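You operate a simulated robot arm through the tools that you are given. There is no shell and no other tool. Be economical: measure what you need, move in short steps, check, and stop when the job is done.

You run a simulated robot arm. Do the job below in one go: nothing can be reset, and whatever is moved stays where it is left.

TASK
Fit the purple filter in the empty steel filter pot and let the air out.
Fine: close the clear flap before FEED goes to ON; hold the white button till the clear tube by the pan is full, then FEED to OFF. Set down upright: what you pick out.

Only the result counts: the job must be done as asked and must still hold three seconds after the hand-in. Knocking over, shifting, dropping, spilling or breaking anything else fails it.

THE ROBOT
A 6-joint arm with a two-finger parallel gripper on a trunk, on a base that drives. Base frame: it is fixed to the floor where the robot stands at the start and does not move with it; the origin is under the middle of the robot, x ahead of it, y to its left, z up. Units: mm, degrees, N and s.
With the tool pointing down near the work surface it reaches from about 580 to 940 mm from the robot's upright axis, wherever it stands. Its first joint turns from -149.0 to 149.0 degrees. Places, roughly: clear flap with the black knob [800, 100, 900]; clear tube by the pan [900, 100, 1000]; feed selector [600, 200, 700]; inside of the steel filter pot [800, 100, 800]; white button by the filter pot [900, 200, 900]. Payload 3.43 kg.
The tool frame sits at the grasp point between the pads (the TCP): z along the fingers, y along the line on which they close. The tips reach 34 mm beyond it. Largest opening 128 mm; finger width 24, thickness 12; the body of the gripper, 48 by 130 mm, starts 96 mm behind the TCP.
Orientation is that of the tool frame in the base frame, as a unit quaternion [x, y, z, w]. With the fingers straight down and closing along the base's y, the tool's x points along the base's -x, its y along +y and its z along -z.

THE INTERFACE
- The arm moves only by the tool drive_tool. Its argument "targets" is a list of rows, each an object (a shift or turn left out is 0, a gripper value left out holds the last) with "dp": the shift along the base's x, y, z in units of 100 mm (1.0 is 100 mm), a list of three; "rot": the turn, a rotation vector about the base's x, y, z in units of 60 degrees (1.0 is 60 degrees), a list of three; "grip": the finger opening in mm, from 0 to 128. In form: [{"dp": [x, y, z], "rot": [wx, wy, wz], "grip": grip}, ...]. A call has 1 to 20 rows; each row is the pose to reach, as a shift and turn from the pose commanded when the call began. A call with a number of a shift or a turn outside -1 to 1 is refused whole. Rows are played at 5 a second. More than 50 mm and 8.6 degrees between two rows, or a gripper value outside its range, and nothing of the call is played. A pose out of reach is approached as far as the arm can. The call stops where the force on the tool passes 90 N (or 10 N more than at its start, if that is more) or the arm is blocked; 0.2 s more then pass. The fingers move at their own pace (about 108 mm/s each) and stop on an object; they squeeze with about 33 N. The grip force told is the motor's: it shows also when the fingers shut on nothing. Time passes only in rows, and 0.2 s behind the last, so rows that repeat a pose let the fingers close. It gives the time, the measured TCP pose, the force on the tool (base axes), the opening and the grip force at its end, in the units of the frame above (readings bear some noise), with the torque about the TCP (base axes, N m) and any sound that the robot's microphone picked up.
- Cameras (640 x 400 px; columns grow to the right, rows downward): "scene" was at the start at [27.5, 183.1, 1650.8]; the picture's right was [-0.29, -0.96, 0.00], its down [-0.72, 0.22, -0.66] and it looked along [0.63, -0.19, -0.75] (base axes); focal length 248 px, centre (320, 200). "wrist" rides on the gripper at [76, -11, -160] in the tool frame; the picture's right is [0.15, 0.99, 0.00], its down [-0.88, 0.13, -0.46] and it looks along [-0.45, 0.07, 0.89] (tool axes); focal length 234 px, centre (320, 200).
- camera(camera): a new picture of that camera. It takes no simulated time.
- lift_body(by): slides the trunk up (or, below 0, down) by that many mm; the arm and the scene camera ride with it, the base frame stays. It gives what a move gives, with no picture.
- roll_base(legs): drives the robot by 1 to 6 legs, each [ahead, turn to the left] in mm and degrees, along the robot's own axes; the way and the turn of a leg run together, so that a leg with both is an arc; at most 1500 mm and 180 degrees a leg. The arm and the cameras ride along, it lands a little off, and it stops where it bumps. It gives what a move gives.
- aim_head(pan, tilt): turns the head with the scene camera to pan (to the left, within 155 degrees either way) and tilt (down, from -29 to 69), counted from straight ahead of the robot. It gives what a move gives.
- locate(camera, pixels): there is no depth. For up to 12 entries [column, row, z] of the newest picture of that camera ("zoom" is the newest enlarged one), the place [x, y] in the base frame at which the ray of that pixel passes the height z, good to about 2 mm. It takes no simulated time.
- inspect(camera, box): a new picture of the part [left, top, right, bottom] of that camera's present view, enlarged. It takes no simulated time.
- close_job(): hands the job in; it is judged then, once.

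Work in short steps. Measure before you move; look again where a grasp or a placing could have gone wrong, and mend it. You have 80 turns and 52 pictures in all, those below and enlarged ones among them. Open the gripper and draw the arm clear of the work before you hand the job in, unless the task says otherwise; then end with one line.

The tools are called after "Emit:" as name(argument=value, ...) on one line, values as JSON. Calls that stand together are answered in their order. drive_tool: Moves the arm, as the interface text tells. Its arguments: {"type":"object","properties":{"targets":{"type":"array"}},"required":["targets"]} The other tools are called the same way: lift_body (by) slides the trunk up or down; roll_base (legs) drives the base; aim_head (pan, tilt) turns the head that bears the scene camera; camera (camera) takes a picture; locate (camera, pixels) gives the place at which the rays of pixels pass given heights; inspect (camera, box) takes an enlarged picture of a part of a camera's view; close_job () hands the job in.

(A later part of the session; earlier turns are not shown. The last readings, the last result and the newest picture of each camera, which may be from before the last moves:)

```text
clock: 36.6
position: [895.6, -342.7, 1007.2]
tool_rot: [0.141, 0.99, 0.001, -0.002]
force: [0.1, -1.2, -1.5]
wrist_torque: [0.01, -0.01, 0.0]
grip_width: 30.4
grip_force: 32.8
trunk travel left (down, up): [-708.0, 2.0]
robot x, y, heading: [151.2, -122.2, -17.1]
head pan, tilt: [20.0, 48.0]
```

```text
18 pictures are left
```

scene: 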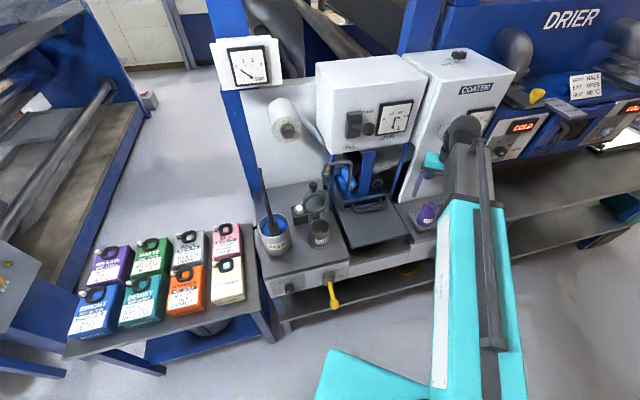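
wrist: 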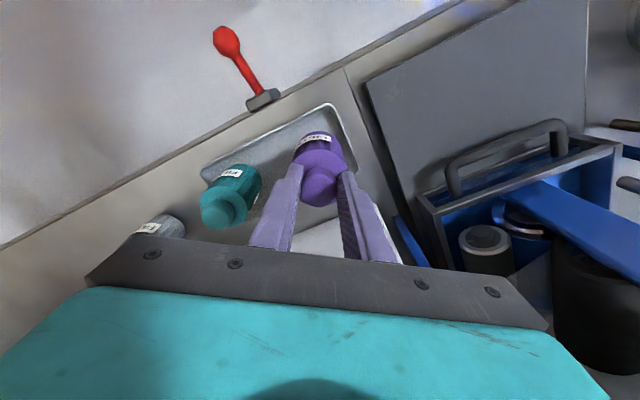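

Filter held (30.4 mm). I lift to z≈1077, retract and carry it over toward the pot in steps.

Emit:
drive_tool(targets=[{"dp": [0, 0, 0.35]}, {"dp": [-0.1, 0, 0.7]}, {"dp": [-0.5, 0.1, 0.7]}, {"dp": [-0.9, 0.4, 0.7]}, {"dp": [-1.0, 0.8, 0.7]}, {"dp": [-1.0, 1.0, 0.7]}])

Emit:
drive_tool(targets=[{"dp": [-0.25, 0.3, 0]}, {"dp": [-0.5, 0.6, 0], "rot": [0, 0, 0.13]}, {"dp": [-0.6, 0.9, 0], "rot": [0, 0, 0.26]}, {"dp": [-0.6, 1.0, 0], "rot": [0, 0, 0.28]}])

Emit:
drive_tool(targets=[{"dp": [-0.1, 0.3, 0]}, {"dp": [-0.2, 0.6, 0], "rot": [0, 0, 0.13]}, {"dp": [-0.2, 0.9, 0], "rot": [0, 0, 0.26]}, {"dp": [-0.2, 1.0, 0], "rot": [0, 0, 0.29]}])

Emit:
drive_tool(targets=[{"dp": [0, 0.3, 0]}, {"dp": [0, 0.6, 0]}])

Emit:
camera(camera="wrist")

Emit:
inspect(camera="scene", box=[270, 160, 390, 250])

```text
clock: 38.0
position: [796.8, -244.4, 1076.6]
tool_rot: [0.14, 0.99, 0.001, -0.002]
force: [-0.1, -0.1, -1.0]
wrist_torque: [0.0, 0.01, -0.01]
grip_width: 30.3
grip_force: 32.9
trunk travel left (down, up): [-708.0, 2.0]
robot x, y, heading: [148.3, -118.6, -17.2]
head pan, tilt: [20.0, 48.0]
```

```text
clock: 39.0
position: [737.4, -144.2, 1073.9]
tool_rot: [-0.006, 1.0, 0.001, -0.002]
force: [-0.7, -0.6, -0.7]
wrist_torque: [-0.03, 0.03, 0.0]
grip_width: 30.4
grip_force: 32.9
trunk travel left (down, up): [-708.0, 2.0]
robot x, y, heading: [147.9, -118.5, -17.2]
head pan, tilt: [20.0, 48.0]
```

```text
clock: 40.0
position: [716.0, -44.0, 1077.9]
tool_rot: [-0.157, 0.988, 0.0, -0.002]
force: [-0.4, -0.1, -1.3]
wrist_torque: [0.0, -0.03, 0.0]
grip_width: 30.5
grip_force: 32.7
trunk travel left (down, up): [-708.0, 2.0]
robot x, y, heading: [148.5, -119.8, -17.1]
head pan, tilt: [20.0, 48.0]
```

```text
clock: 40.6
position: [716.0, 16.9, 1078.1]
tool_rot: [-0.157, 0.988, -0.001, -0.002]
force: [0.7, 0.7, -1.1]
wrist_torque: [0.0, 0.0, -0.01]
grip_width: 30.1
grip_force: 33.4
trunk travel left (down, up): [-708.0, 2.0]
robot x, y, heading: [148.5, -121.9, -17.2]
head pan, tilt: [20.0, 48.0]
```

```text
17 pictures are left
```

wrist: 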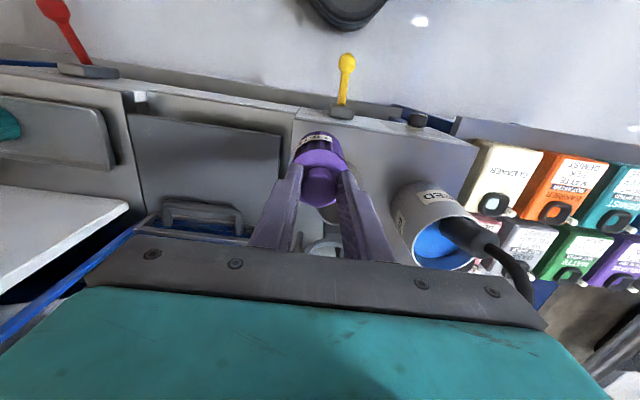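

```text
4.44 times, centred on (330, 205) of scene
```

zoom: 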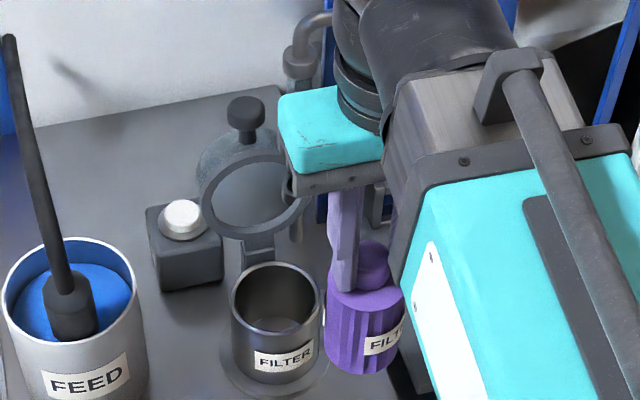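

The flap is fully open and the pot mouth clear in the scene: rim centre zoom (276,303), base flange ≈(274,363). I locate these.

Emit:
locate(camera="zoom", pixels=[[276, 303, 900], [276, 303, 915], [276, 303, 930], [231, 302, 915], [321, 302, 915], [276, 262, 915], [276, 346, 915], [221, 363, 812], [328, 363, 812], [365, 250, 1066], [365, 300, 1040], [275, 330, 830]])

```text
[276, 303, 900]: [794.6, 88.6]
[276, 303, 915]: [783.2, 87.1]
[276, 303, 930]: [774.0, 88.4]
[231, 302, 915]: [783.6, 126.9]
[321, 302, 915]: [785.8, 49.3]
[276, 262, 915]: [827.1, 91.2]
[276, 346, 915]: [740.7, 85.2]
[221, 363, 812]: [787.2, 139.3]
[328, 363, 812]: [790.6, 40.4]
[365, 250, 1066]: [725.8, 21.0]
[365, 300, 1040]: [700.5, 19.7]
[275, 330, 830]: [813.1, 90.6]
```

Pot centre ≈[785,88], rim z≈914. I bring the filter above it, bottom about 20 mm over the rim, then check both views.

Emit:
drive_tool(targets=[{"dp": [0.1, 0.4, 0]}, {"dp": [0.35, 0.65, 0]}, {"dp": [0.69, 0.71, 0]}, {"dp": [0.69, 0.71, 0]}])

Emit:
inspect(camera="wrist", box=[240, 90, 400, 220])

Emit:
inspect(camera="scene", box=[280, 165, 370, 245])

```text
clock: 41.6
position: [785.9, 88.2, 1077.7]
tool_rot: [-0.157, 0.988, -0.001, -0.001]
force: [-0.3, 0.9, -1.5]
wrist_torque: [0.0, -0.02, 0.0]
grip_width: 29.9
grip_force: 33.7
trunk travel left (down, up): [-708.0, 2.0]
robot x, y, heading: [146.9, -118.9, -17.0]
head pan, tilt: [20.0, 48.0]
```

```text
3.08 times, centred on (320, 155) of wrist
```

zoom: 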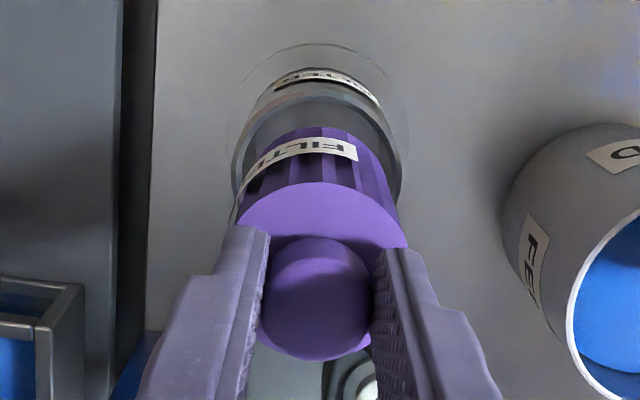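

```text
5.00 times, centred on (325, 205) of scene
```

zoom: 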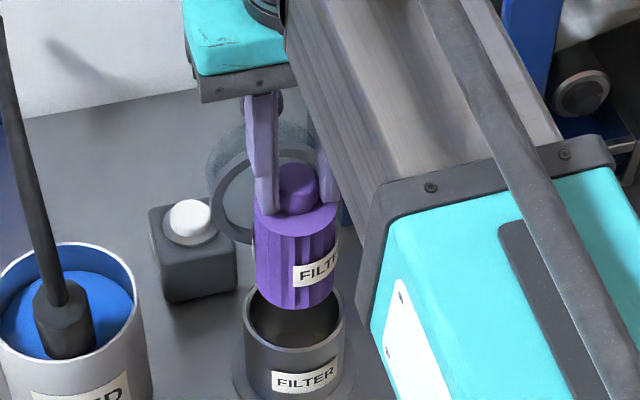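

I locate rim edges in both views for a final correction.

Emit:
locate(camera="zoom", pixels=[[295, 348, 914], [244, 318, 914], [346, 316, 914], [297, 307, 939], [256, 270, 939], [338, 270, 939]])

Emit:
locate(camera="wrist", pixels=[[319.7, 118.5, 914], [291.8, 148, 914], [347.6, 148, 914], [319.5, 131.5, 939], [319.5, 131.5, 914]])

```text
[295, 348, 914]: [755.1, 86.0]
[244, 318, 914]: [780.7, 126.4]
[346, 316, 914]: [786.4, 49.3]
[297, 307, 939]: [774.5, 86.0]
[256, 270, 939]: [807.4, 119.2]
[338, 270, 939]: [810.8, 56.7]
```

```text
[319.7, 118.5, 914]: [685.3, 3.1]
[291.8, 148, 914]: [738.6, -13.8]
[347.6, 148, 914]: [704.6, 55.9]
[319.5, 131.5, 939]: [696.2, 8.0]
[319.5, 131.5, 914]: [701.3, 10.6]
```

Correcting for the stale wrist pose (shift 70,71), rim centre ≈[791,88.5], z≈915; filter bottom ≈962. I shift +5 mm in x and descend 65 mm to enter the pot, watching force.

Emit:
drive_tool(targets=[{"dp": [0.05, 0.0, 0]}, {"dp": [0.05, 0, -0.15]}, {"dp": [0.05, 0, -0.3]}, {"dp": [0.05, 0, -0.4]}, {"dp": [0.05, 0, -0.47]}, {"dp": [0.05, 0, -0.53]}, {"dp": [0.05, 0, -0.59]}, {"dp": [0.05, 0, -0.65]}])

Emit:
inspect(camera="wrist", box=[240, 90, 400, 220])

```text
clock: 43.4
position: [790.7, 86.5, 1011.9]
tool_rot: [-0.157, 0.988, -0.001, -0.002]
force: [0.2, -0.2, 0.0]
wrist_torque: [-0.02, -0.03, -0.01]
grip_width: 29.9
grip_force: 33.0
trunk travel left (down, up): [-708.0, 2.0]
robot x, y, heading: [147.8, -117.9, -16.8]
head pan, tilt: [20.0, 48.0]
```

```text
3.08 times, centred on (320, 155) of wrist
```

zoom: 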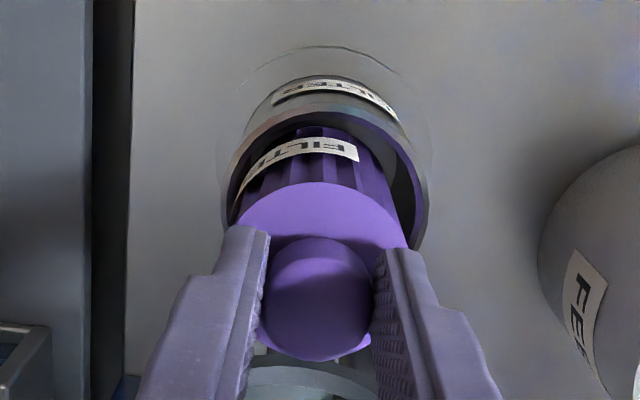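

Filter is entering the pot without contact; slightly left of centre in the image, so I shift +2 mm in y and keep descending until contact.

Emit:
drive_tool(targets=[{"dp": [0, 0.02, -0.08]}, {"dp": [0, 0.02, -0.16]}, {"dp": [0, 0.02, -0.24]}, {"dp": [0, 0.02, -0.32]}, {"dp": [0, 0.02, -0.38]}])

```text
clock: 44.6
position: [789.7, 88.1, 971.5]
tool_rot: [-0.157, 0.988, -0.001, -0.002]
force: [1.3, 0.4, -0.8]
wrist_torque: [-0.01, 0.01, -0.02]
grip_width: 30.1
grip_force: 32.7
trunk travel left (down, up): [-708.0, 2.0]
robot x, y, heading: [146.4, -117.6, -16.7]
head pan, tilt: [20.0, 48.0]
```

No contact yet at TCP z 971. I continue in 3 mm steps.

Emit:
drive_tool(targets=[{"dp": [0, 0, -0.04]}, {"dp": [0, 0, -0.08]}, {"dp": [0, 0, -0.12]}, {"dp": [0, 0, -0.15]}])

```text
clock: 45.6
position: [790.9, 89.6, 959.8]
tool_rot: [-0.157, 0.988, 0.0, 0.0]
force: [-0.5, -0.5, 1.5]
wrist_torque: [0.06, 0.03, 0.03]
grip_width: 30.1
grip_force: 32.9
trunk travel left (down, up): [-708.0, 2.0]
robot x, y, heading: [148.4, -118.2, -16.9]
head pan, tilt: [20.0, 48.0]
```

Emit:
drive_tool(targets=[{"dp": [0, 0, -0.03]}, {"dp": [0, 0, -0.06]}, {"dp": [0, 0, -0.09]}])

Emit:
inspect(camera="scene", box=[280, 165, 370, 245])

```text
clock: 46.4
position: [789.1, 88.7, 952.6]
tool_rot: [-0.158, 0.987, 0.0, 0.001]
force: [2.0, 0.6, 30.5]
wrist_torque: [-0.27, -0.42, 0.2]
grip_width: 30.0
grip_force: 32.8
trunk travel left (down, up): [-708.0, 2.0]
robot x, y, heading: [149.4, -117.8, -16.7]
head pan, tilt: [20.0, 48.0]
```

```text
5.00 times, centred on (325, 205) of scene
```

zoom: 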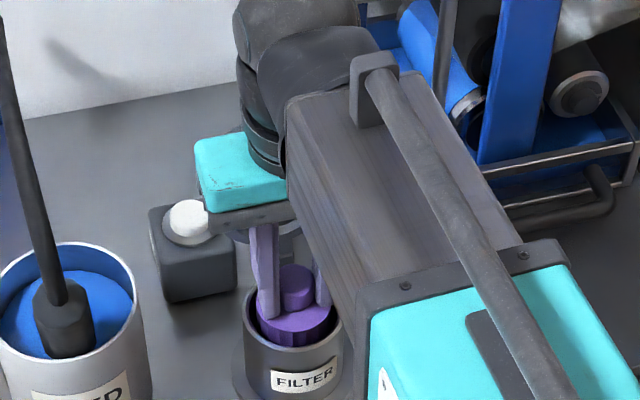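

Seated with 30 N contact, shoulder about level with the rim. I release and lift straight up.

Emit:
drive_tool(targets=[{"dp": [0, 0, 0.04], "grip": 30}, {"dp": [0, 0, 0.04], "grip": 48}, {"dp": [0, 0, 0.04], "grip": 48}, {"dp": [0, 0, 0.3], "grip": 48}, {"dp": [0, 0, 0.7], "grip": 48}, {"dp": [-0.1, -0.03, 1.0], "grip": 48}])

Emit:
drive_tool(targets=[{"dp": [-0.3, -0.2, 0.1], "grip": 10}, {"dp": [-0.5, -0.6, 0.15]}, {"dp": [-0.5, -1.0, 0.15], "grip": 0}])

Emit:
inspect(camera="scene", box=[280, 165, 370, 245])

```text
clock: 47.8
position: [778.5, 85.8, 1051.5]
tool_rot: [-0.155, 0.988, 0.0, -0.002]
force: [-0.4, -0.5, 0.6]
wrist_torque: [0.05, 0.0, 0.0]
grip_width: 47.9
grip_force: 0.2
trunk travel left (down, up): [-708.0, 2.0]
robot x, y, heading: [149.6, -119.3, -16.9]
head pan, tilt: [20.0, 48.0]
```

```text
clock: 48.6
position: [732.6, -13.2, 1066.7]
tool_rot: [-0.157, 0.988, 0.0, -0.002]
force: [-0.6, -1.3, -0.2]
wrist_torque: [0.03, -0.03, -0.02]
grip_width: 0.1
grip_force: 32.5
trunk travel left (down, up): [-708.0, 2.0]
robot x, y, heading: [147.4, -118.5, -16.9]
head pan, tilt: [20.0, 48.0]
```

```text
5.00 times, centred on (325, 205) of scene
```

zoom: 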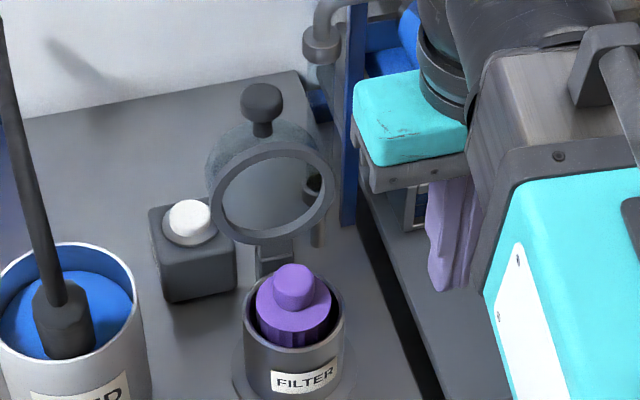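

Filter sits upright in the pot. To close the flap I'll cage the knob fore-and-aft (fingers closing along the swing direction) and draw it back. I locate knob, tube and nearby things.

Emit:
locate(camera="zoom", pixels=[[262, 103, 1030], [262, 103, 1040], [262, 103, 1050], [322, 45, 1060], [322, 45, 1100], [316, 190, 930], [316, 190, 960], [323, 150, 1000]])

Emit:
drive_tool(targets=[{"dp": [0, 0.3, 0.05], "rot": [0, 0, 0.14], "grip": 40}, {"dp": [0, 0.6, 0.05], "rot": [0, 0, 0.28], "grip": 70}, {"dp": [0, 0.9, 0.05], "rot": [0, 0, 0.42]}, {"dp": [0, 1.0, 0.05], "rot": [0, 0, 0.56]}, {"dp": [0, 1.0, 0.05], "rot": [0, 0, 0.7]}, {"dp": [0, 1.0, 0.05], "rot": [0, 0, 0.84]}, {"dp": [0, 1.0, 0.05], "rot": [0, 0, 0.98]}])

```text
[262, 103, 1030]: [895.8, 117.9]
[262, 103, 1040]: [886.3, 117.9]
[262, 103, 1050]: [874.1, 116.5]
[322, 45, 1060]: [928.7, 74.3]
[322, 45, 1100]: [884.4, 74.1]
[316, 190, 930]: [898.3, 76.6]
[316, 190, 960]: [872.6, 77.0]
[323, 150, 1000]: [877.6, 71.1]
```

```text
clock: 50.2
position: [731.3, 87.9, 1069.7]
tool_rot: [-0.622, 0.783, -0.002, -0.002]
force: [0.2, -1.1, -1.0]
wrist_torque: [-0.02, -0.02, -0.03]
grip_width: 69.9
grip_force: 0.1
trunk travel left (down, up): [-708.0, 2.0]
robot x, y, heading: [150.4, -122.3, -17.0]
head pan, tilt: [20.0, 48.0]
```

Knob ≈[885,118,1041]. To keep the wrist camera off the cabinet I yaw the other way so that tool y points along +u; rotating back in place.

Emit:
drive_tool(targets=[{"rot": [0, 0, -0.14]}, {"rot": [0, 0, -0.28]}, {"rot": [0, 0, -0.42]}, {"rot": [0, 0, -0.56]}, {"rot": [0, 0, -0.7]}, {"rot": [0, 0, -0.84]}, {"rot": [0, 0, -0.98]}])

Emit:
drive_tool(targets=[{"rot": [0, 0, -0.14]}, {"rot": [0, 0, -0.28]}, {"rot": [0, 0, -0.42]}, {"rot": [0, 0, -0.56]}, {"rot": [0, 0, -0.7]}, {"rot": [0, 0, -0.84]}, {"rot": [0, 0, -0.98]}])

Emit:
drive_tool(targets=[{"rot": [0, 0, -0.14]}, {"rot": [0, 0, -0.28], "dp": [0, 0, 0.1]}, {"rot": [0, 0, -0.42], "dp": [0.1, 0, 0.2]}, {"rot": [0, 0, -0.53], "dp": [0.2, 0, 0.3]}])

```text
clock: 51.8
position: [731.5, 85.8, 1069.9]
tool_rot: [-0.155, 0.988, 0.0, -0.002]
force: [-0.4, -0.1, 0.9]
wrist_torque: [0.04, -0.03, 0.03]
grip_width: 70.0
grip_force: 0.1
trunk travel left (down, up): [-708.0, 2.0]
robot x, y, heading: [147.3, -118.2, -17.2]
head pan, tilt: [20.0, 48.0]
```

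```text
clock: 53.4
position: [731.5, 85.3, 1069.7]
tool_rot: [0.35, 0.937, 0.0, -0.002]
force: [0.7, 0.1, 0.1]
wrist_torque: [-0.03, 0.0, 0.01]
grip_width: 70.0
grip_force: 0.0
trunk travel left (down, up): [-708.0, 2.0]
robot x, y, heading: [147.4, -117.4, -16.9]
head pan, tilt: [20.0, 48.0]
```

```text
clock: 54.4
position: [750.5, 86.2, 1100.6]
tool_rot: [0.593, 0.805, 0.001, -0.001]
force: [0.6, 0.2, 0.0]
wrist_torque: [0.0, 0.01, 0.03]
grip_width: 70.1
grip_force: 0.0
trunk travel left (down, up): [-708.0, 2.0]
robot x, y, heading: [147.8, -118.3, -17.0]
head pan, tilt: [20.0, 48.0]
```

Yaw is right. I move over the knob at tips ≥1070, narrow the opening to 46 mm.

Emit:
drive_tool(targets=[{"dp": [0.3, 0.07, 0.08], "grip": 46}, {"dp": [0.6, 0.14, 0.1], "grip": 46}, {"dp": [0.9, 0.21, 0.1], "grip": 46}])

Emit:
drive_tool(targets=[{"dp": [0.25, 0.06, 0]}, {"dp": [0.47, 0.118, 0]}, {"dp": [0.47, 0.118, 0]}])

Emit:
inspect(camera="scene", box=[280, 145, 370, 225])

Emit:
camera(camera="wrist")

```text
clock: 55.2
position: [841.7, 107.3, 1107.8]
tool_rot: [0.592, 0.806, 0.001, -0.001]
force: [0.2, -0.2, 0.5]
wrist_torque: [0.02, 0.0, -0.03]
grip_width: 46.0
grip_force: 0.1
trunk travel left (down, up): [-708.0, 2.0]
robot x, y, heading: [149.0, -118.1, -17.1]
head pan, tilt: [20.0, 48.0]
```

```text
clock: 56.0
position: [889.8, 118.8, 1109.7]
tool_rot: [0.592, 0.806, 0.001, -0.001]
force: [-0.3, -0.9, 0.1]
wrist_torque: [-0.03, 0.0, 0.01]
grip_width: 46.1
grip_force: 0.0
trunk travel left (down, up): [-708.0, 2.0]
robot x, y, heading: [148.2, -119.2, -16.9]
head pan, tilt: [20.0, 48.0]
```

```text
5.00 times, centred on (325, 185) of scene
```

zoom: 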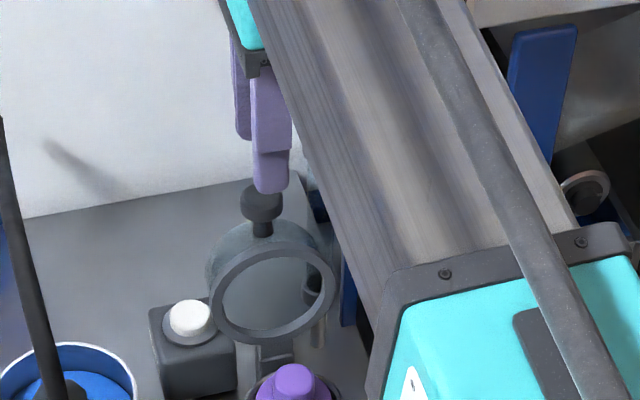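

```text
9 pictures are left
```

wrist: 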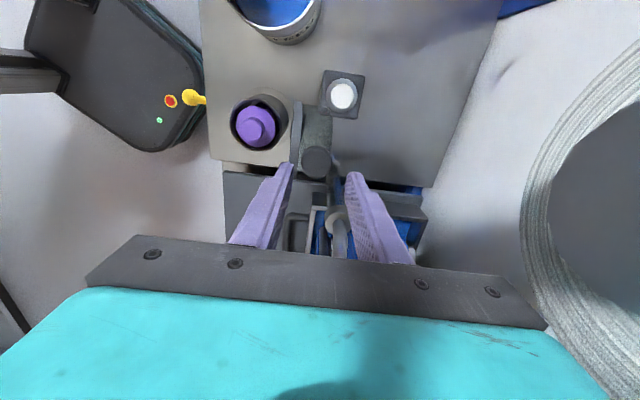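

From the wrist, the knob (316,162) lies between the fingertips. I verify and then descend to tips ≈1037.

Emit:
locate(camera="wrist", pixels=[[316, 160, 1055], [316, 160, 1040], [300, 130, 1035], [330, 130, 1035]])

Emit:
drive_tool(targets=[{"dp": [-0.04, -0.01, -0.15]}, {"dp": [-0.04, -0.01, -0.27]}, {"dp": [-0.04, -0.01, -0.34]}, {"dp": [-0.04, -0.01, -0.39]}])

```text
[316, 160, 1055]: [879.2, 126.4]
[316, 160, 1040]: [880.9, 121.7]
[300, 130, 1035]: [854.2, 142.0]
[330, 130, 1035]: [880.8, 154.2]
```

```text
clock: 57.0
position: [884.1, 118.9, 1070.2]
tool_rot: [0.592, 0.806, 0.001, -0.002]
force: [-0.4, 0.1, 0.1]
wrist_torque: [-0.04, 0.01, 0.04]
grip_width: 46.1
grip_force: 0.0
trunk travel left (down, up): [-708.0, 2.0]
robot x, y, heading: [143.6, -120.0, -16.9]
head pan, tilt: [20.0, 48.0]
```

No contact during descent. I draw the caged knob back toward the robot along its arc.

Emit:
drive_tool(targets=[{"dp": [-0.095, -0.03, 0.0]}, {"dp": [-0.19, -0.06, 0.03]}, {"dp": [-0.286, -0.09, 0.05]}, {"dp": [-0.38, -0.12, 0.065]}, {"dp": [-0.477, -0.15, 0.08]}, {"dp": [-0.57, -0.18, 0.08]}, {"dp": [-0.667, -0.211, 0.07]}, {"dp": [-0.76, -0.24, 0.055]}, {"dp": [-0.858, -0.272, 0.03]}, {"dp": [-0.95, -0.3, 0.0]}])

Emit:
camera(camera="wrist")

```text
clock: 59.2
position: [787.1, 88.4, 1069.0]
tool_rot: [0.592, 0.806, 0.001, -0.001]
force: [1.0, -0.6, -0.4]
wrist_torque: [0.01, -0.01, -0.02]
grip_width: 46.0
grip_force: 0.0
trunk travel left (down, up): [-708.0, 2.0]
robot x, y, heading: [147.0, -120.4, -17.1]
head pan, tilt: [20.0, 48.0]
```

```text
8 pictures are left
```

wrist: 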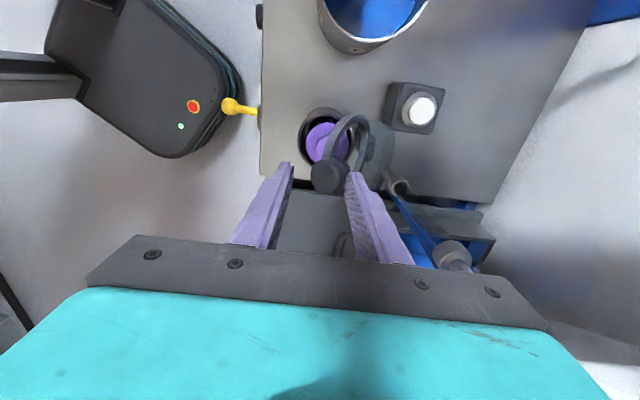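

The flap follows, knob at (330,177) against the rear finger. I continue the arc down to ~45°, then lift off.

Emit:
drive_tool(targets=[{"dp": [-0.06, -0.02, -0.02]}, {"dp": [-0.12, -0.038, -0.05]}, {"dp": [-0.19, -0.06, -0.09]}, {"dp": [-0.26, -0.083, -0.13]}, {"dp": [-0.36, -0.113, -0.21]}, {"dp": [-0.47, -0.149, -0.31]}, {"dp": [-0.47, -0.149, -0.31]}, {"dp": [-0.45, -0.14, 0.1]}, {"dp": [-0.45, -0.14, 0.3], "grip": 0}, {"dp": [-0.45, -0.14, 0.3], "grip": 0}])

Emit:
camera(camera="wrist")

```text
clock: 61.4
position: [744.0, 74.5, 1098.8]
tool_rot: [0.592, 0.806, 0.002, -0.001]
force: [0.1, 0.3, 0.3]
wrist_torque: [0.04, -0.02, 0.02]
grip_width: 0.1
grip_force: 32.5
trunk travel left (down, up): [-708.0, 2.0]
robot x, y, heading: [148.2, -118.9, -17.0]
head pan, tilt: [20.0, 48.0]
```

```text
7 pictures are left
```

wrist: 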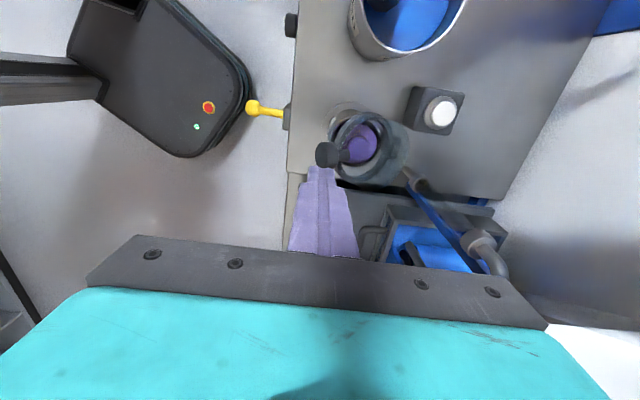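

Knob at (327,155), directly under the closed fingers, flap ~30°. I press it down following the arc.

Emit:
drive_tool(targets=[{"dp": [-0.02, -0.01, -0.3]}, {"dp": [-0.06, -0.02, -0.42]}, {"dp": [-0.1, -0.03, -0.5]}, {"dp": [-0.15, -0.05, -0.6]}, {"dp": [-0.19, -0.06, -0.7]}, {"dp": [-0.23, -0.07, -0.78]}, {"dp": [-0.26, -0.08, -0.86]}, {"dp": [-0.28, -0.09, -0.92]}, {"dp": [-0.28, -0.09, -0.96]}])

```text
clock: 63.4
position: [715.5, 64.8, 1005.0]
tool_rot: [0.592, 0.806, 0.001, -0.001]
force: [-0.2, 0.2, -0.3]
wrist_torque: [-0.01, 0.0, 0.01]
grip_width: 0.0
grip_force: 33.4
trunk travel left (down, up): [-708.0, 2.0]
robot x, y, heading: [145.6, -117.7, -17.1]
head pan, tilt: [20.0, 48.0]
```

No load yet at TCP z 1005. I go on down in small steps until contact.

Emit:
drive_tool(targets=[{"dp": [0, 0, -0.03]}, {"dp": [0, 0, -0.06]}, {"dp": [0, 0, -0.09]}])

Emit:
inspect(camera="wrist", box=[260, 80, 440, 220])

```text
clock: 64.2
position: [715.9, 65.0, 997.0]
tool_rot: [0.592, 0.806, 0.001, -0.001]
force: [0.7, 1.0, 0.0]
wrist_torque: [-0.01, -0.01, 0.0]
grip_width: 0.0
grip_force: 32.8
trunk travel left (down, up): [-708.0, 2.0]
robot x, y, heading: [150.2, -119.1, -17.2]
head pan, tilt: [20.0, 48.0]
```

```text
2.86 times, centred on (350, 150) of wrist
```

zoom: 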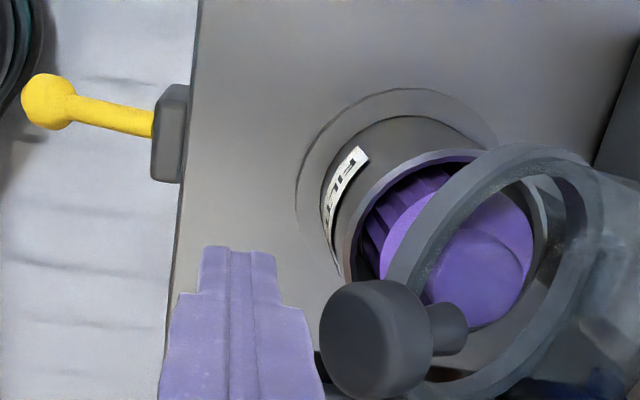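

The fingers went down on the robot side of the knob; flap is still ~45° open. I locate the knob in this zoom at candidate heights.

Emit:
locate(camera="zoom", pixels=[[375, 338, 1000], [375, 338, 1020], [375, 338, 1040], [240, 270, 963]])

```text
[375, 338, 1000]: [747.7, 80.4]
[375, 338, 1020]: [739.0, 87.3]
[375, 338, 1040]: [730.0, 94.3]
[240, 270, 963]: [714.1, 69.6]
```

Knob is at about [749,79,998]. I lift, move over it, and press down following its path forward.

Emit:
drive_tool(targets=[{"dp": [0, 0, 0.4]}, {"dp": [0, 0, 0.75]}, {"dp": [0.34, 0.13, 0.78]}, {"dp": [0.34, 0.13, 0.6]}, {"dp": [0.33, 0.12, 0.5]}, {"dp": [0.28, 0.1, 0.42]}, {"dp": [0.22, 0.08, 0.34]}, {"dp": [0.15, 0.05, 0.27]}, {"dp": [0.1, 0.03, 0.19]}, {"dp": [0.06, 0.02, 0.12]}, {"dp": [0.04, 0.01, 0.07]}, {"dp": [0.03, 0.01, 0.03]}])

```text
clock: 66.8
position: [720.0, 66.2, 998.5]
tool_rot: [0.592, 0.806, 0.002, -0.002]
force: [-0.2, 0.1, 1.3]
wrist_torque: [-0.04, 0.03, -0.01]
grip_width: 0.3
grip_force: 32.8
trunk travel left (down, up): [-708.0, 2.0]
robot x, y, heading: [144.6, -119.0, -17.2]
head pan, tilt: [20.0, 48.0]
```

Emit:
drive_tool(targets=[{"dp": [0, 0, -0.03]}, {"dp": [0, 0, -0.06]}, {"dp": [0, 0, -0.08]}])

Emit:
camera(camera="wrist")

```text
clock: 67.6
position: [718.5, 65.1, 989.8]
tool_rot: [0.592, 0.806, 0.001, -0.001]
force: [-0.2, 0.0, 0.5]
wrist_torque: [0.01, 0.01, -0.01]
grip_width: 0.0
grip_force: 33.1
trunk travel left (down, up): [-708.0, 2.0]
robot x, y, heading: [147.0, -120.9, -17.1]
head pan, tilt: [20.0, 48.0]
```

```text
5 pictures are left
```

wrist: 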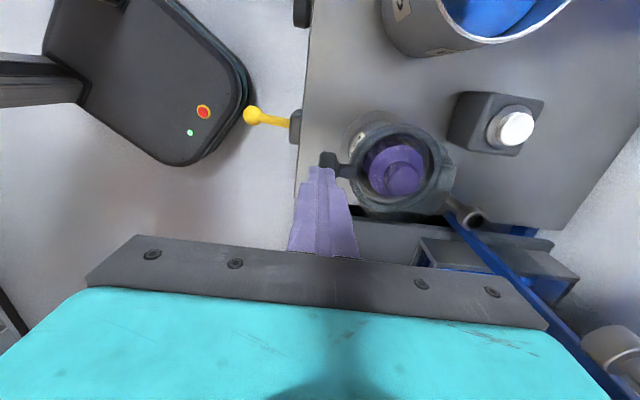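

The flap is nearly shut, knob beneath the tips at (330,160). I keep pressing in small steps until a firm force builds.

Emit:
drive_tool(targets=[{"dp": [0, 0, -0.03]}, {"dp": [0, 0, -0.06]}, {"dp": [0, 0, -0.09]}])

```text
clock: 68.4
position: [717.8, 65.6, 983.0]
tool_rot: [0.592, 0.806, 0.001, -0.001]
force: [0.0, 1.0, 1.8]
wrist_torque: [-0.02, 0.02, 0.0]
grip_width: 0.0
grip_force: 32.9
trunk travel left (down, up): [-708.0, 2.0]
robot x, y, heading: [146.9, -117.1, -17.1]
head pan, tilt: [20.0, 48.0]
```

Emit:
locate(camera="wrist", pixels=[[330, 158, 953], [330, 158, 970], [322, 168, 956], [333, 168, 956], [398, 168, 930]])

Emit:
drive_tool(targets=[{"dp": [0, 0, -0.04]}, {"dp": [0, 0, -0.08]}, {"dp": [0, 0, -0.11]}])

```text
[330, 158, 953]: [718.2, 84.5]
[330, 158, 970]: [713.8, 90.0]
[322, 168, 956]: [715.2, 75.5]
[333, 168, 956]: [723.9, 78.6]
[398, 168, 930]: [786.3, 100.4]
```

```text
clock: 69.2
position: [717.8, 65.8, 977.6]
tool_rot: [0.592, 0.806, 0.007, 0.003]
force: [8.6, 1.9, 89.8]
wrist_torque: [0.31, -1.17, 0.02]
grip_width: 0.2
grip_force: 32.8
trunk travel left (down, up): [-708.0, 2.0]
robot x, y, heading: [152.1, -120.2, -17.0]
head pan, tilt: [20.0, 48.0]
```

90 N at z 977: the flap is firmly shut. I raise off, and locate the selector (302,12 in the latest wrist picture) before leaving.

Emit:
locate(camera="wrist", pixels=[[301, 12, 700], [301, 12, 740], [301, 12, 780], [294, 12, 740], [308, 12, 740], [312, 60, 830], [312, 100, 830]])

Emit:
drive_tool(targets=[{"dp": [0, 0, 0.3]}, {"dp": [-0.1, -0.03, 0.8]}])

Emit:
inspect(camera="scene", box=[265, 180, 375, 310])

```text
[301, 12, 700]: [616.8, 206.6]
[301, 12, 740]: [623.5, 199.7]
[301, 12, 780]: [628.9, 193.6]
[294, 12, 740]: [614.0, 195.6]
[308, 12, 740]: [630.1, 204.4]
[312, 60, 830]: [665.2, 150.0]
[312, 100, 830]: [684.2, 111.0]
```

```text
refused: row 2 steps farther than a row can; nothing moved
```

```text
3.08 times, centred on (320, 245) of scene
```

zoom: 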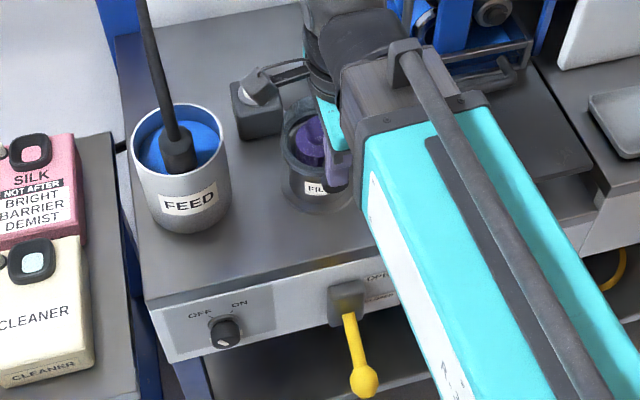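

The station is yawed like the flap (~17.6°). I locate the selector knob and face points in this scene zoom.

Emit:
locate(camera="zoom", pixels=[[228, 326, 700], [228, 326, 740], [228, 326, 780], [216, 332, 740], [226, 318, 740], [160, 305, 800], [370, 250, 800], [224, 345, 740]])

Emit:
drive_tool(targets=[{"dp": [0, 0, 0.3]}, {"dp": [-0.05, -0.02, 0.7]}, {"dp": [-0.1, -0.04, 1.0]}])

```text
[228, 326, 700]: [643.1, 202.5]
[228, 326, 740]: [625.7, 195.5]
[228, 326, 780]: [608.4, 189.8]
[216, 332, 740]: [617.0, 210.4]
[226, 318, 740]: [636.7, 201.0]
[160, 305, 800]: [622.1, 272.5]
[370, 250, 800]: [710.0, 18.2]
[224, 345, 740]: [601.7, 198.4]
```

```text
clock: 70.0
position: [708.3, 61.4, 1073.0]
tool_rot: [0.591, 0.807, 0.0, -0.001]
force: [0.3, 0.1, 0.2]
wrist_torque: [0.03, -0.04, -0.03]
grip_width: 0.0
grip_force: 32.9
trunk travel left (down, up): [-708.0, 2.0]
robot x, y, heading: [145.5, -117.7, -17.3]
head pan, tilt: [20.0, 48.0]
```

Selector ≈[624,197,745], station axis u≈(0.953,0.302). I back the base 250 mm so that it faces the selector along u, then pitch the tool horizontal up high.

Emit:
roll_base(legs=[[-250, 0]])

Emit:
drive_tool(targets=[{"rot": [0.038, -0.119, 0]}, {"rot": [0.076, -0.238, 0]}, {"rot": [0.113, -0.357, 0]}, {"rot": [0.151, -0.477, 0]}, {"rot": [0.189, -0.596, 0]}, {"rot": [0.2265, -0.715, 0]}])

Emit:
drive_tool(targets=[{"rot": [0.038, -0.119, 0]}, {"rot": [0.076, -0.238, 0]}, {"rot": [0.113, -0.357, 0]}, {"rot": [0.151, -0.477, 0]}, {"rot": [0.189, -0.596, 0]}, {"rot": [0.2265, -0.715, 0]}])

```text
clock: 72.0
position: [469.8, 136.7, 1072.4]
tool_rot: [0.591, 0.807, 0.0, -0.001]
force: [-0.3, 0.4, 0.4]
wrist_torque: [-0.02, -0.02, -0.02]
grip_width: 0.0
grip_force: 33.0
trunk travel left (down, up): [-708.0, 2.0]
robot x, y, heading: [-90.2, -47.5, -16.7]
head pan, tilt: [20.0, 48.0]
```

```text
clock: 73.3
position: [608.4, 189.2, 1086.2]
tool_rot: [0.545, 0.745, 0.31, 0.226]
force: [0.1, -0.9, 0.1]
wrist_torque: [-0.02, -0.02, -0.03]
grip_width: 0.0
grip_force: 32.5
out of reach, approached as far as the arm can: row 2, 3, 4, 5, 6
trunk travel left (down, up): [-708.0, 2.0]
robot x, y, heading: [-90.3, -47.7, -16.5]
head pan, tilt: [20.0, 48.0]
```

```text
clock: 74.8
position: [664.3, 213.6, 1108.7]
tool_rot: [0.449, 0.618, 0.522, 0.379]
force: [-0.4, -0.4, -0.2]
wrist_torque: [0.02, -0.02, -0.03]
grip_width: 0.1
grip_force: 33.6
out of reach, approached as far as the arm can: row 1, 2, 3, 4, 5, 6
trunk travel left (down, up): [-708.0, 2.0]
robot x, y, heading: [-92.0, -44.0, -16.7]
head pan, tilt: [20.0, 48.0]
```

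The arm's minimum reach pushed the tool outward; no contact though. Before repositioning, I measure the side table's edge using the last scene zoom.

Emit:
locate(camera="zoom", pixels=[[138, 385, 740], [138, 385, 680], [115, 200, 740], [115, 200, 680], [92, 365, 740], [92, 365, 680], [152, 340, 740], [80, 240, 880], [345, 290, 740], [364, 385, 690]])

```text
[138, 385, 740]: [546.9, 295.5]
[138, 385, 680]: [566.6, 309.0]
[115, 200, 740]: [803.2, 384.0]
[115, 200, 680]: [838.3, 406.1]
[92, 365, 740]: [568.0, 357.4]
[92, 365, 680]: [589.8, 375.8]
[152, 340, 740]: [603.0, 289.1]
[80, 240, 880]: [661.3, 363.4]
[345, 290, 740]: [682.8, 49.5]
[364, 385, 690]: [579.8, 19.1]
```

Table edge is 120 mm left of the selector line, the yellow lever 156 mm right: a horizontal approach fits. I roll back 140 mm, then finish pitch while rolling the tool and centring.

Emit:
roll_base(legs=[[-140, 0]])

Emit:
drive_tool(targets=[{"dp": [0.08, -0.25, 0], "rot": [0.119, 0.038, 0]}, {"dp": [0.16, -0.5, 0], "rot": [0.238, 0.076, 0]}, {"dp": [0.25, -0.78, 0], "rot": [0.357, 0.113, 0]}, {"dp": [0.25, -0.78, 0], "rot": [0.477, 0.151, 0]}, {"dp": [0.25, -0.78, 0], "rot": [0.596, 0.189, 0]}, {"dp": [0.25, -0.78, 0], "rot": [0.715, 0.2265, 0]}])

Emit:
drive_tool(targets=[{"rot": [0.119, 0.038, 0]}, {"rot": [0.238, 0.076, 0]}, {"rot": [0.357, 0.113, 0]}, {"rot": [0.477, 0.151, 0]}, {"rot": [0.596, 0.189, 0]}, {"rot": [0.715, 0.2265, 0]}])

```text
clock: 76.2
position: [528.4, 256.2, 1109.5]
tool_rot: [0.448, 0.619, 0.523, 0.378]
force: [-0.7, -0.4, -0.9]
wrist_torque: [-0.04, 0.02, -0.01]
grip_width: 0.1
grip_force: 32.6
trunk travel left (down, up): [-708.0, 2.0]
robot x, y, heading: [-225.9, -5.7, -16.6]
head pan, tilt: [20.0, 48.0]
```

```text
clock: 77.6
position: [540.0, 206.2, 1083.1]
tool_rot: [0.61, 0.411, 0.664, 0.132]
force: [-0.4, -0.5, 0.0]
wrist_torque: [0.01, 0.01, 0.03]
grip_width: 0.0
grip_force: 32.7
out of reach, approached as far as the arm can: row 2, 3, 4, 5, 6
trunk travel left (down, up): [-708.0, 2.0]
robot x, y, heading: [-229.8, -4.7, -17.1]
head pan, tilt: [20.0, 48.0]
```

```text
clock: 79.0
position: [516.8, 277.6, 1092.0]
tool_rot: [0.693, 0.142, 0.695, -0.128]
force: [0.8, 0.6, -0.6]
wrist_torque: [-0.02, 0.0, 0.0]
grip_width: 0.0
grip_force: 33.2
out of reach, approached as far as the arm can: row 1, 2, 3, 4, 5, 6
trunk travel left (down, up): [-708.0, 2.0]
robot x, y, heading: [-223.6, -3.4, -16.8]
head pan, tilt: [20.0, 48.0]
```

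Orientation is right (tool x up, z nearly along u), but the arm is too folded. I roll back 120 mm more, then extend out and right to the standoff at [557,176].

Emit:
roll_base(legs=[[-120, 0]])

Emit:
drive_tool(targets=[{"dp": [0.35, 0.0, 0]}, {"dp": [0.7, -0.25, 0], "rot": [0, 0, -0.073]}, {"dp": [0.8, -0.65, 0], "rot": [0, 0, -0.073]}, {"dp": [0.9, -1.0, 0], "rot": [0, 0, -0.073]}])

```text
clock: 80.3
position: [401.3, 310.9, 1090.6]
tool_rot: [0.693, 0.141, 0.696, -0.127]
force: [-0.6, 0.5, -0.2]
wrist_torque: [-0.01, -0.01, -0.02]
grip_width: 0.1
grip_force: 33.0
trunk travel left (down, up): [-708.0, 2.0]
robot x, y, heading: [-343.3, 31.4, -16.7]
head pan, tilt: [20.0, 48.0]
```

```text
clock: 81.3
position: [481.2, 239.1, 1094.3]
tool_rot: [0.702, 0.102, 0.7, -0.083]
force: [-0.2, -0.1, 0.0]
wrist_torque: [-0.01, 0.0, 0.03]
grip_width: 0.0
grip_force: 32.6
out of reach, approached as far as the arm can: row 1, 3, 4
trunk travel left (down, up): [-708.0, 2.0]
robot x, y, heading: [-341.2, 27.1, -16.7]
head pan, tilt: [20.0, 48.0]
```

Emit:
drive_tool(targets=[{"dp": [0.3, -0.15, 0]}, {"dp": [0.5, -0.3, 0], "rot": [0, 0, 0.04]}, {"dp": [0.66, -0.35, 0], "rot": [0, 0, 0.04]}, {"dp": [0.66, -0.35, 0], "rot": [0, 0, 0.04]}])

```text
clock: 82.3
position: [536.4, 256.6, 1099.1]
tool_rot: [0.702, 0.106, 0.699, -0.082]
force: [-0.1, -0.3, 0.2]
wrist_torque: [0.02, 0.04, -0.04]
grip_width: 0.0
grip_force: 32.7
out of reach, approached as far as the arm can: row 1, 2, 3, 4
trunk travel left (down, up): [-708.0, 2.0]
robot x, y, heading: [-346.2, 31.7, -17.0]
head pan, tilt: [20.0, 48.0]
```

Sideways motion fails at this arm height; the wrist is easier higher up (tool-down poses had the wrist ~200 mm higher). I raise the tool 100 mm and move right, planning to lower the trunk more later.

Emit:
drive_tool(targets=[{"dp": [0, 0, 0.4]}, {"dp": [0.05, -0.2, 0.8]}, {"dp": [0.1, -0.5, 1.0]}, {"dp": [0.15, -0.8, 1.0]}, {"dp": [0.2, -0.8, 1.0]}])

```text
clock: 83.7
position: [565.3, 123.7, 1138.6]
tool_rot: [0.771, 0.141, 0.619, -0.054]
force: [-0.1, 0.4, 0.0]
wrist_torque: [0.0, 0.01, -0.01]
grip_width: 0.1
grip_force: 32.7
out of reach, approached as far as the arm can: row 1, 2, 3, 4, 5
trunk travel left (down, up): [-708.0, 2.0]
robot x, y, heading: [-339.5, 28.5, -16.6]
head pan, tilt: [20.0, 48.0]
stopped in row 5: the arm was blocked; the commanded pose is now the measured one
```

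Having the tool rolled 180° from its home sense seems to be the problem. I unroll it about u by −180° (camera below, the natural pose) and see whether the arm then holds the horizontal pose.

Emit:
drive_tool(targets=[{"rot": [-0.136, -0.043, 0]}, {"rot": [-0.27, -0.086, 0]}, {"rot": [-0.405, -0.128, 0]}, {"rot": [-0.54, -0.171, 0]}, {"rot": [-0.675, -0.214, 0]}, {"rot": [-0.81, -0.257, 0]}, {"rot": [-0.95, -0.3, 0]}])

Emit:
drive_tool(targets=[{"rot": [-0.136, -0.043, 0]}, {"rot": [-0.27, -0.086, 0]}, {"rot": [-0.405, -0.128, 0]}, {"rot": [-0.54, -0.171, 0]}, {"rot": [-0.675, -0.214, 0]}, {"rot": [-0.81, -0.257, 0]}, {"rot": [-0.95, -0.3, 0]}])

Emit:
drive_tool(targets=[{"rot": [-0.136, -0.043, 0]}, {"rot": [-0.27, -0.086, 0]}, {"rot": [-0.405, -0.128, 0]}, {"rot": [-0.54, -0.171, 0]}, {"rot": [-0.675, -0.214, 0]}, {"rot": [-0.81, -0.257, 0]}, {"rot": [-0.95, -0.3, 0]}])

```text
refused: row 7 steps farther than a row can; nothing moved
```

```text
refused: row 7 steps farther than a row can; nothing moved
```

```text
refused: row 7 steps farther than a row can; nothing moved
```

The last step was slightly too big; I use even steps.

Emit:
drive_tool(targets=[{"rot": [-0.133, -0.042, 0]}, {"rot": [-0.266, -0.084, 0]}, {"rot": [-0.4, -0.126, 0]}, {"rot": [-0.533, -0.169, 0]}, {"rot": [-0.667, -0.211, 0]}, {"rot": [-0.8, -0.253, 0]}, {"rot": [-0.933, -0.296, 0]}])

Emit:
drive_tool(targets=[{"rot": [-0.133, -0.042, 0]}, {"rot": [-0.266, -0.084, 0]}, {"rot": [-0.4, -0.126, 0]}, {"rot": [-0.533, -0.169, 0]}, {"rot": [-0.667, -0.211, 0]}, {"rot": [-0.8, -0.253, 0]}, {"rot": [-0.933, -0.296, 0]}])

Emit:
drive_tool(targets=[{"rot": [-0.133, -0.042, 0]}, {"rot": [-0.266, -0.084, 0]}, {"rot": [-0.4, -0.126, 0]}, {"rot": [-0.533, -0.169, 0]}, {"rot": [-0.667, -0.211, 0]}, {"rot": [-0.8, -0.253, 0]}, {"rot": [-0.933, -0.296, 0]}])

```text
clock: 85.3
position: [568.2, 116.7, 1148.6]
tool_rot: [0.611, 0.423, 0.586, 0.322]
force: [0.2, -0.1, 0.0]
wrist_torque: [-0.01, 0.02, -0.01]
grip_width: 0.0
grip_force: 33.0
out of reach, approached as far as the arm can: row 7
trunk travel left (down, up): [-708.0, 2.0]
robot x, y, heading: [-344.1, 27.1, -16.9]
head pan, tilt: [20.0, 48.0]
```

```text
clock: 86.9
position: [568.1, 115.1, 1151.1]
tool_rot: [0.283, 0.591, 0.405, 0.638]
force: [0.4, -0.1, -0.1]
wrist_torque: [0.0, 0.01, -0.03]
grip_width: 0.0
grip_force: 32.8
out of reach, approached as far as the arm can: row 1, 2, 3
trunk travel left (down, up): [-708.0, 2.0]
robot x, y, heading: [-346.3, 29.3, -16.7]
head pan, tilt: [20.0, 48.0]
```

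```text
clock: 88.5
position: [568.8, 115.2, 1151.2]
tool_rot: [-0.112, 0.609, 0.119, 0.776]
force: [0.1, -0.7, 0.5]
wrist_torque: [-0.02, -0.01, 0.01]
grip_width: 0.0
grip_force: 32.8
trunk travel left (down, up): [-708.0, 2.0]
robot x, y, heading: [-341.1, 28.5, -16.8]
head pan, tilt: [20.0, 48.0]
```

Now it is in reach. The tool points 13.5° up, so I correct pitch, move to the standoff, and pre-roll −45° about u so that the coming +90° turn is centred.

Emit:
drive_tool(targets=[{"dp": [-0.06, 0.3, 0], "rot": [-0.034, 0.107, 0]}, {"dp": [-0.12, 0.61, 0], "rot": [-0.068, 0.214, 0]}, {"dp": [-0.12, 0.61, 0], "rot": [-0.068, 0.214, 0], "grip": 80}])

Emit:
drive_tool(targets=[{"rot": [-0.119, -0.038, 0]}, {"rot": [-0.238, -0.076, 0]}, {"rot": [-0.357, -0.113, 0]}, {"rot": [-0.477, -0.151, 0]}, {"rot": [-0.596, -0.189, 0]}, {"rot": [-0.715, -0.2265, 0]}])

Emit:
lift_body(by=-300)

```text
clock: 89.3
position: [554.6, 175.6, 1150.8]
tool_rot: [-0.124, 0.697, 0.109, 0.698]
force: [0.2, -0.7, 0.2]
wrist_torque: [-0.04, 0.01, 0.03]
grip_width: 79.9
grip_force: 1.1
trunk travel left (down, up): [-708.0, 2.0]
robot x, y, heading: [-340.5, 28.5, -16.6]
head pan, tilt: [20.0, 48.0]
```

```text
clock: 90.7
position: [556.7, 175.6, 1151.2]
tool_rot: [-0.383, 0.603, -0.168, 0.68]
force: [0.7, 0.0, 0.6]
wrist_torque: [-0.01, 0.0, -0.03]
grip_width: 80.0
grip_force: 0.1
trunk travel left (down, up): [-708.0, 2.0]
robot x, y, heading: [-345.0, 30.5, -17.0]
head pan, tilt: [20.0, 48.0]
```

```text
clock: 93.7
position: [555.5, 175.6, 851.8]
tool_rot: [-0.381, 0.602, -0.168, 0.681]
force: [0.4, 0.0, 0.2]
wrist_torque: [-0.01, -0.01, 0.0]
grip_width: 80.0
grip_force: 0.0
trunk travel left (down, up): [-408.0, 302.0]
robot x, y, heading: [-341.3, 25.5, -16.8]
head pan, tilt: [20.0, 48.0]
```

Standing in front of the face at z 852. I lower 107 mm more and check alignment with the wrist camera.

Emit:
lift_body(by=-107)

Emit:
camera(camera="wrist")

```text
clock: 95.1
position: [556.8, 176.3, 744.1]
tool_rot: [-0.381, 0.602, -0.168, 0.681]
force: [-0.1, -0.3, 0.2]
wrist_torque: [0.01, 0.02, 0.01]
grip_width: 80.3
grip_force: 0.0
trunk travel left (down, up): [-301.0, 409.0]
robot x, y, heading: [-338.7, 30.1, -16.4]
head pan, tilt: [20.0, 48.0]
```

```text
3 pictures are left
```

wrist: 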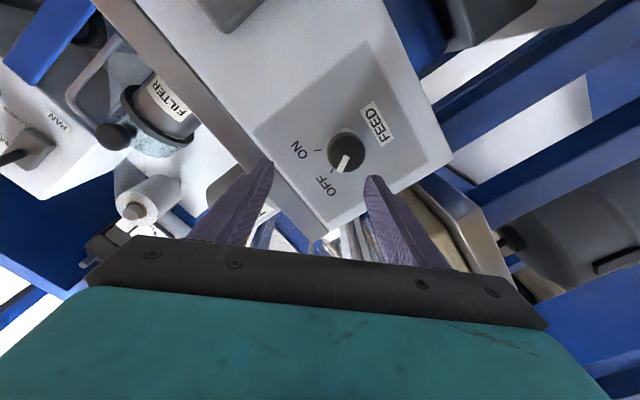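

Clear: knob at (347,152), mark pointing to OFF; it lies ~28 mm along tool y from the grasp axis. I locate it on this ray.

Emit:
locate(camera="wrist", pixels=[[346, 154, 700], [346, 154, 710], [346, 154, 720], [346, 154, 730], [346, 154, 740], [440, 160, 690], [330, 225, 760]])

```text
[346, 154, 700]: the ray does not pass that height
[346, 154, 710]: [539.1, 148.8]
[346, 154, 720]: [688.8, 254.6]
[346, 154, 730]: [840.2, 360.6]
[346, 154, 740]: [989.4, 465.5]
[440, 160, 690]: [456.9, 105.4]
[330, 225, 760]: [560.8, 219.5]
```

The knob is at about [622,206,716]. I shift 9 mm along v and 28 mm down, advance 40 mm along u and close.

Emit:
drive_tool(targets=[{"dp": [-0.03, 0.086, -0.28]}, {"dp": [0.16, 0.15, -0.28]}, {"dp": [0.28, 0.185, -0.28]}, {"dp": [0.36, 0.208, -0.28]}])

Emit:
drive_tool(targets=[{"grip": 15}, {"grip": 15}, {"grip": 15}])

```text
clock: 96.1
position: [594.2, 196.4, 716.8]
tool_rot: [-0.382, 0.603, -0.168, 0.68]
force: [0.1, -0.2, 0.4]
wrist_torque: [0.03, 0.0, -0.03]
grip_width: 80.0
grip_force: 0.1
trunk travel left (down, up): [-301.0, 409.0]
robot x, y, heading: [-341.7, 26.9, -16.8]
head pan, tilt: [20.0, 48.0]
```

```text
clock: 96.9
position: [593.9, 196.3, 716.7]
tool_rot: [-0.381, 0.603, -0.168, 0.681]
force: [7.9, -1.5, 6.0]
wrist_torque: [0.23, -0.62, -0.75]
grip_width: 37.4
grip_force: 44.9
trunk travel left (down, up): [-301.0, 409.0]
robot x, y, heading: [-344.6, 28.1, -16.8]
head pan, tilt: [20.0, 48.0]
```

Gripped at 37.4 mm. I turn +60° about u (clockwise seen from the front), watching torque and sound.

Emit:
drive_tool(targets=[{"rot": [0.119, 0.038, 0]}, {"rot": [0.238, 0.076, 0]}, {"rot": [0.357, 0.113, 0]}, {"rot": [0.477, 0.151, 0]}, {"rot": [0.596, 0.189, 0]}, {"rot": [0.715, 0.2265, 0]}, {"rot": [0.834, 0.264, 0]}, {"rot": [0.953, 0.302, 0]}])

```text
clock: 98.7
position: [591.9, 193.0, 715.9]
tool_rot: [-0.029, 0.705, 0.2, 0.68]
force: [34.9, -20.0, 24.2]
wrist_torque: [0.17, -0.43, -1.31]
grip_width: 36.9
grip_force: 45.4
trunk travel left (down, up): [-301.0, 409.0]
robot x, y, heading: [-341.0, 30.3, -16.8]
head pan, tilt: [20.0, 48.0]
```

No stop torque yet; I turn 20° more and read.

Emit:
drive_tool(targets=[{"rot": [0.08, 0.025, 0]}, {"rot": [0.16, 0.05, 0]}, {"rot": [0.238, 0.076, 0]}, {"rot": [0.318, 0.1, 0]}])

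Emit:
inspect(camera="wrist", box=[240, 90, 420, 210])

```text
clock: 99.7
position: [592.0, 194.7, 711.5]
tool_rot: [0.095, 0.698, 0.313, 0.637]
force: [-8.1, -18.9, -7.5]
wrist_torque: [-0.6, 0.16, -1.25]
grip_width: 37.5
grip_force: 44.9
trunk travel left (down, up): [-301.0, 409.0]
robot x, y, heading: [-343.4, 31.5, -16.8]
head pan, tilt: [20.0, 48.0]
```

```text
3.33 times, centred on (330, 150) of wrist
```

zoom: 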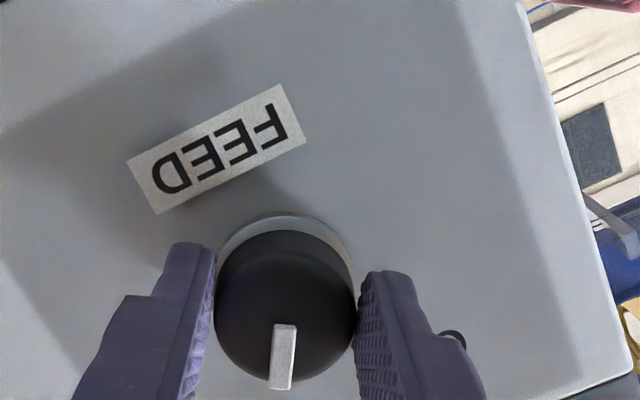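

The mark has swung from the OFF side to the ON side (~26° right of panel-up), and a resisting torque of ~0.5 Nm appears, suggesting the stop. I turn 12° more to make sure.

Emit:
drive_tool(targets=[{"rot": [0.08, 0.025, 0]}, {"rot": [0.15, 0.048, 0]}, {"rot": [0.2, 0.063, 0]}, {"rot": [0.2, 0.063, 0]}])

```text
clock: 100.7
position: [592.7, 195.1, 714.8]
tool_rot: [0.173, 0.682, 0.38, 0.601]
force: [-11.9, -23.2, -9.5]
wrist_torque: [-1.18, 0.32, -1.08]
grip_width: 36.9
grip_force: 45.4
trunk travel left (down, up): [-301.0, 409.0]
robot x, y, heading: [-341.5, 27.8, -16.6]
head pan, tilt: [20.0, 48.0]
```

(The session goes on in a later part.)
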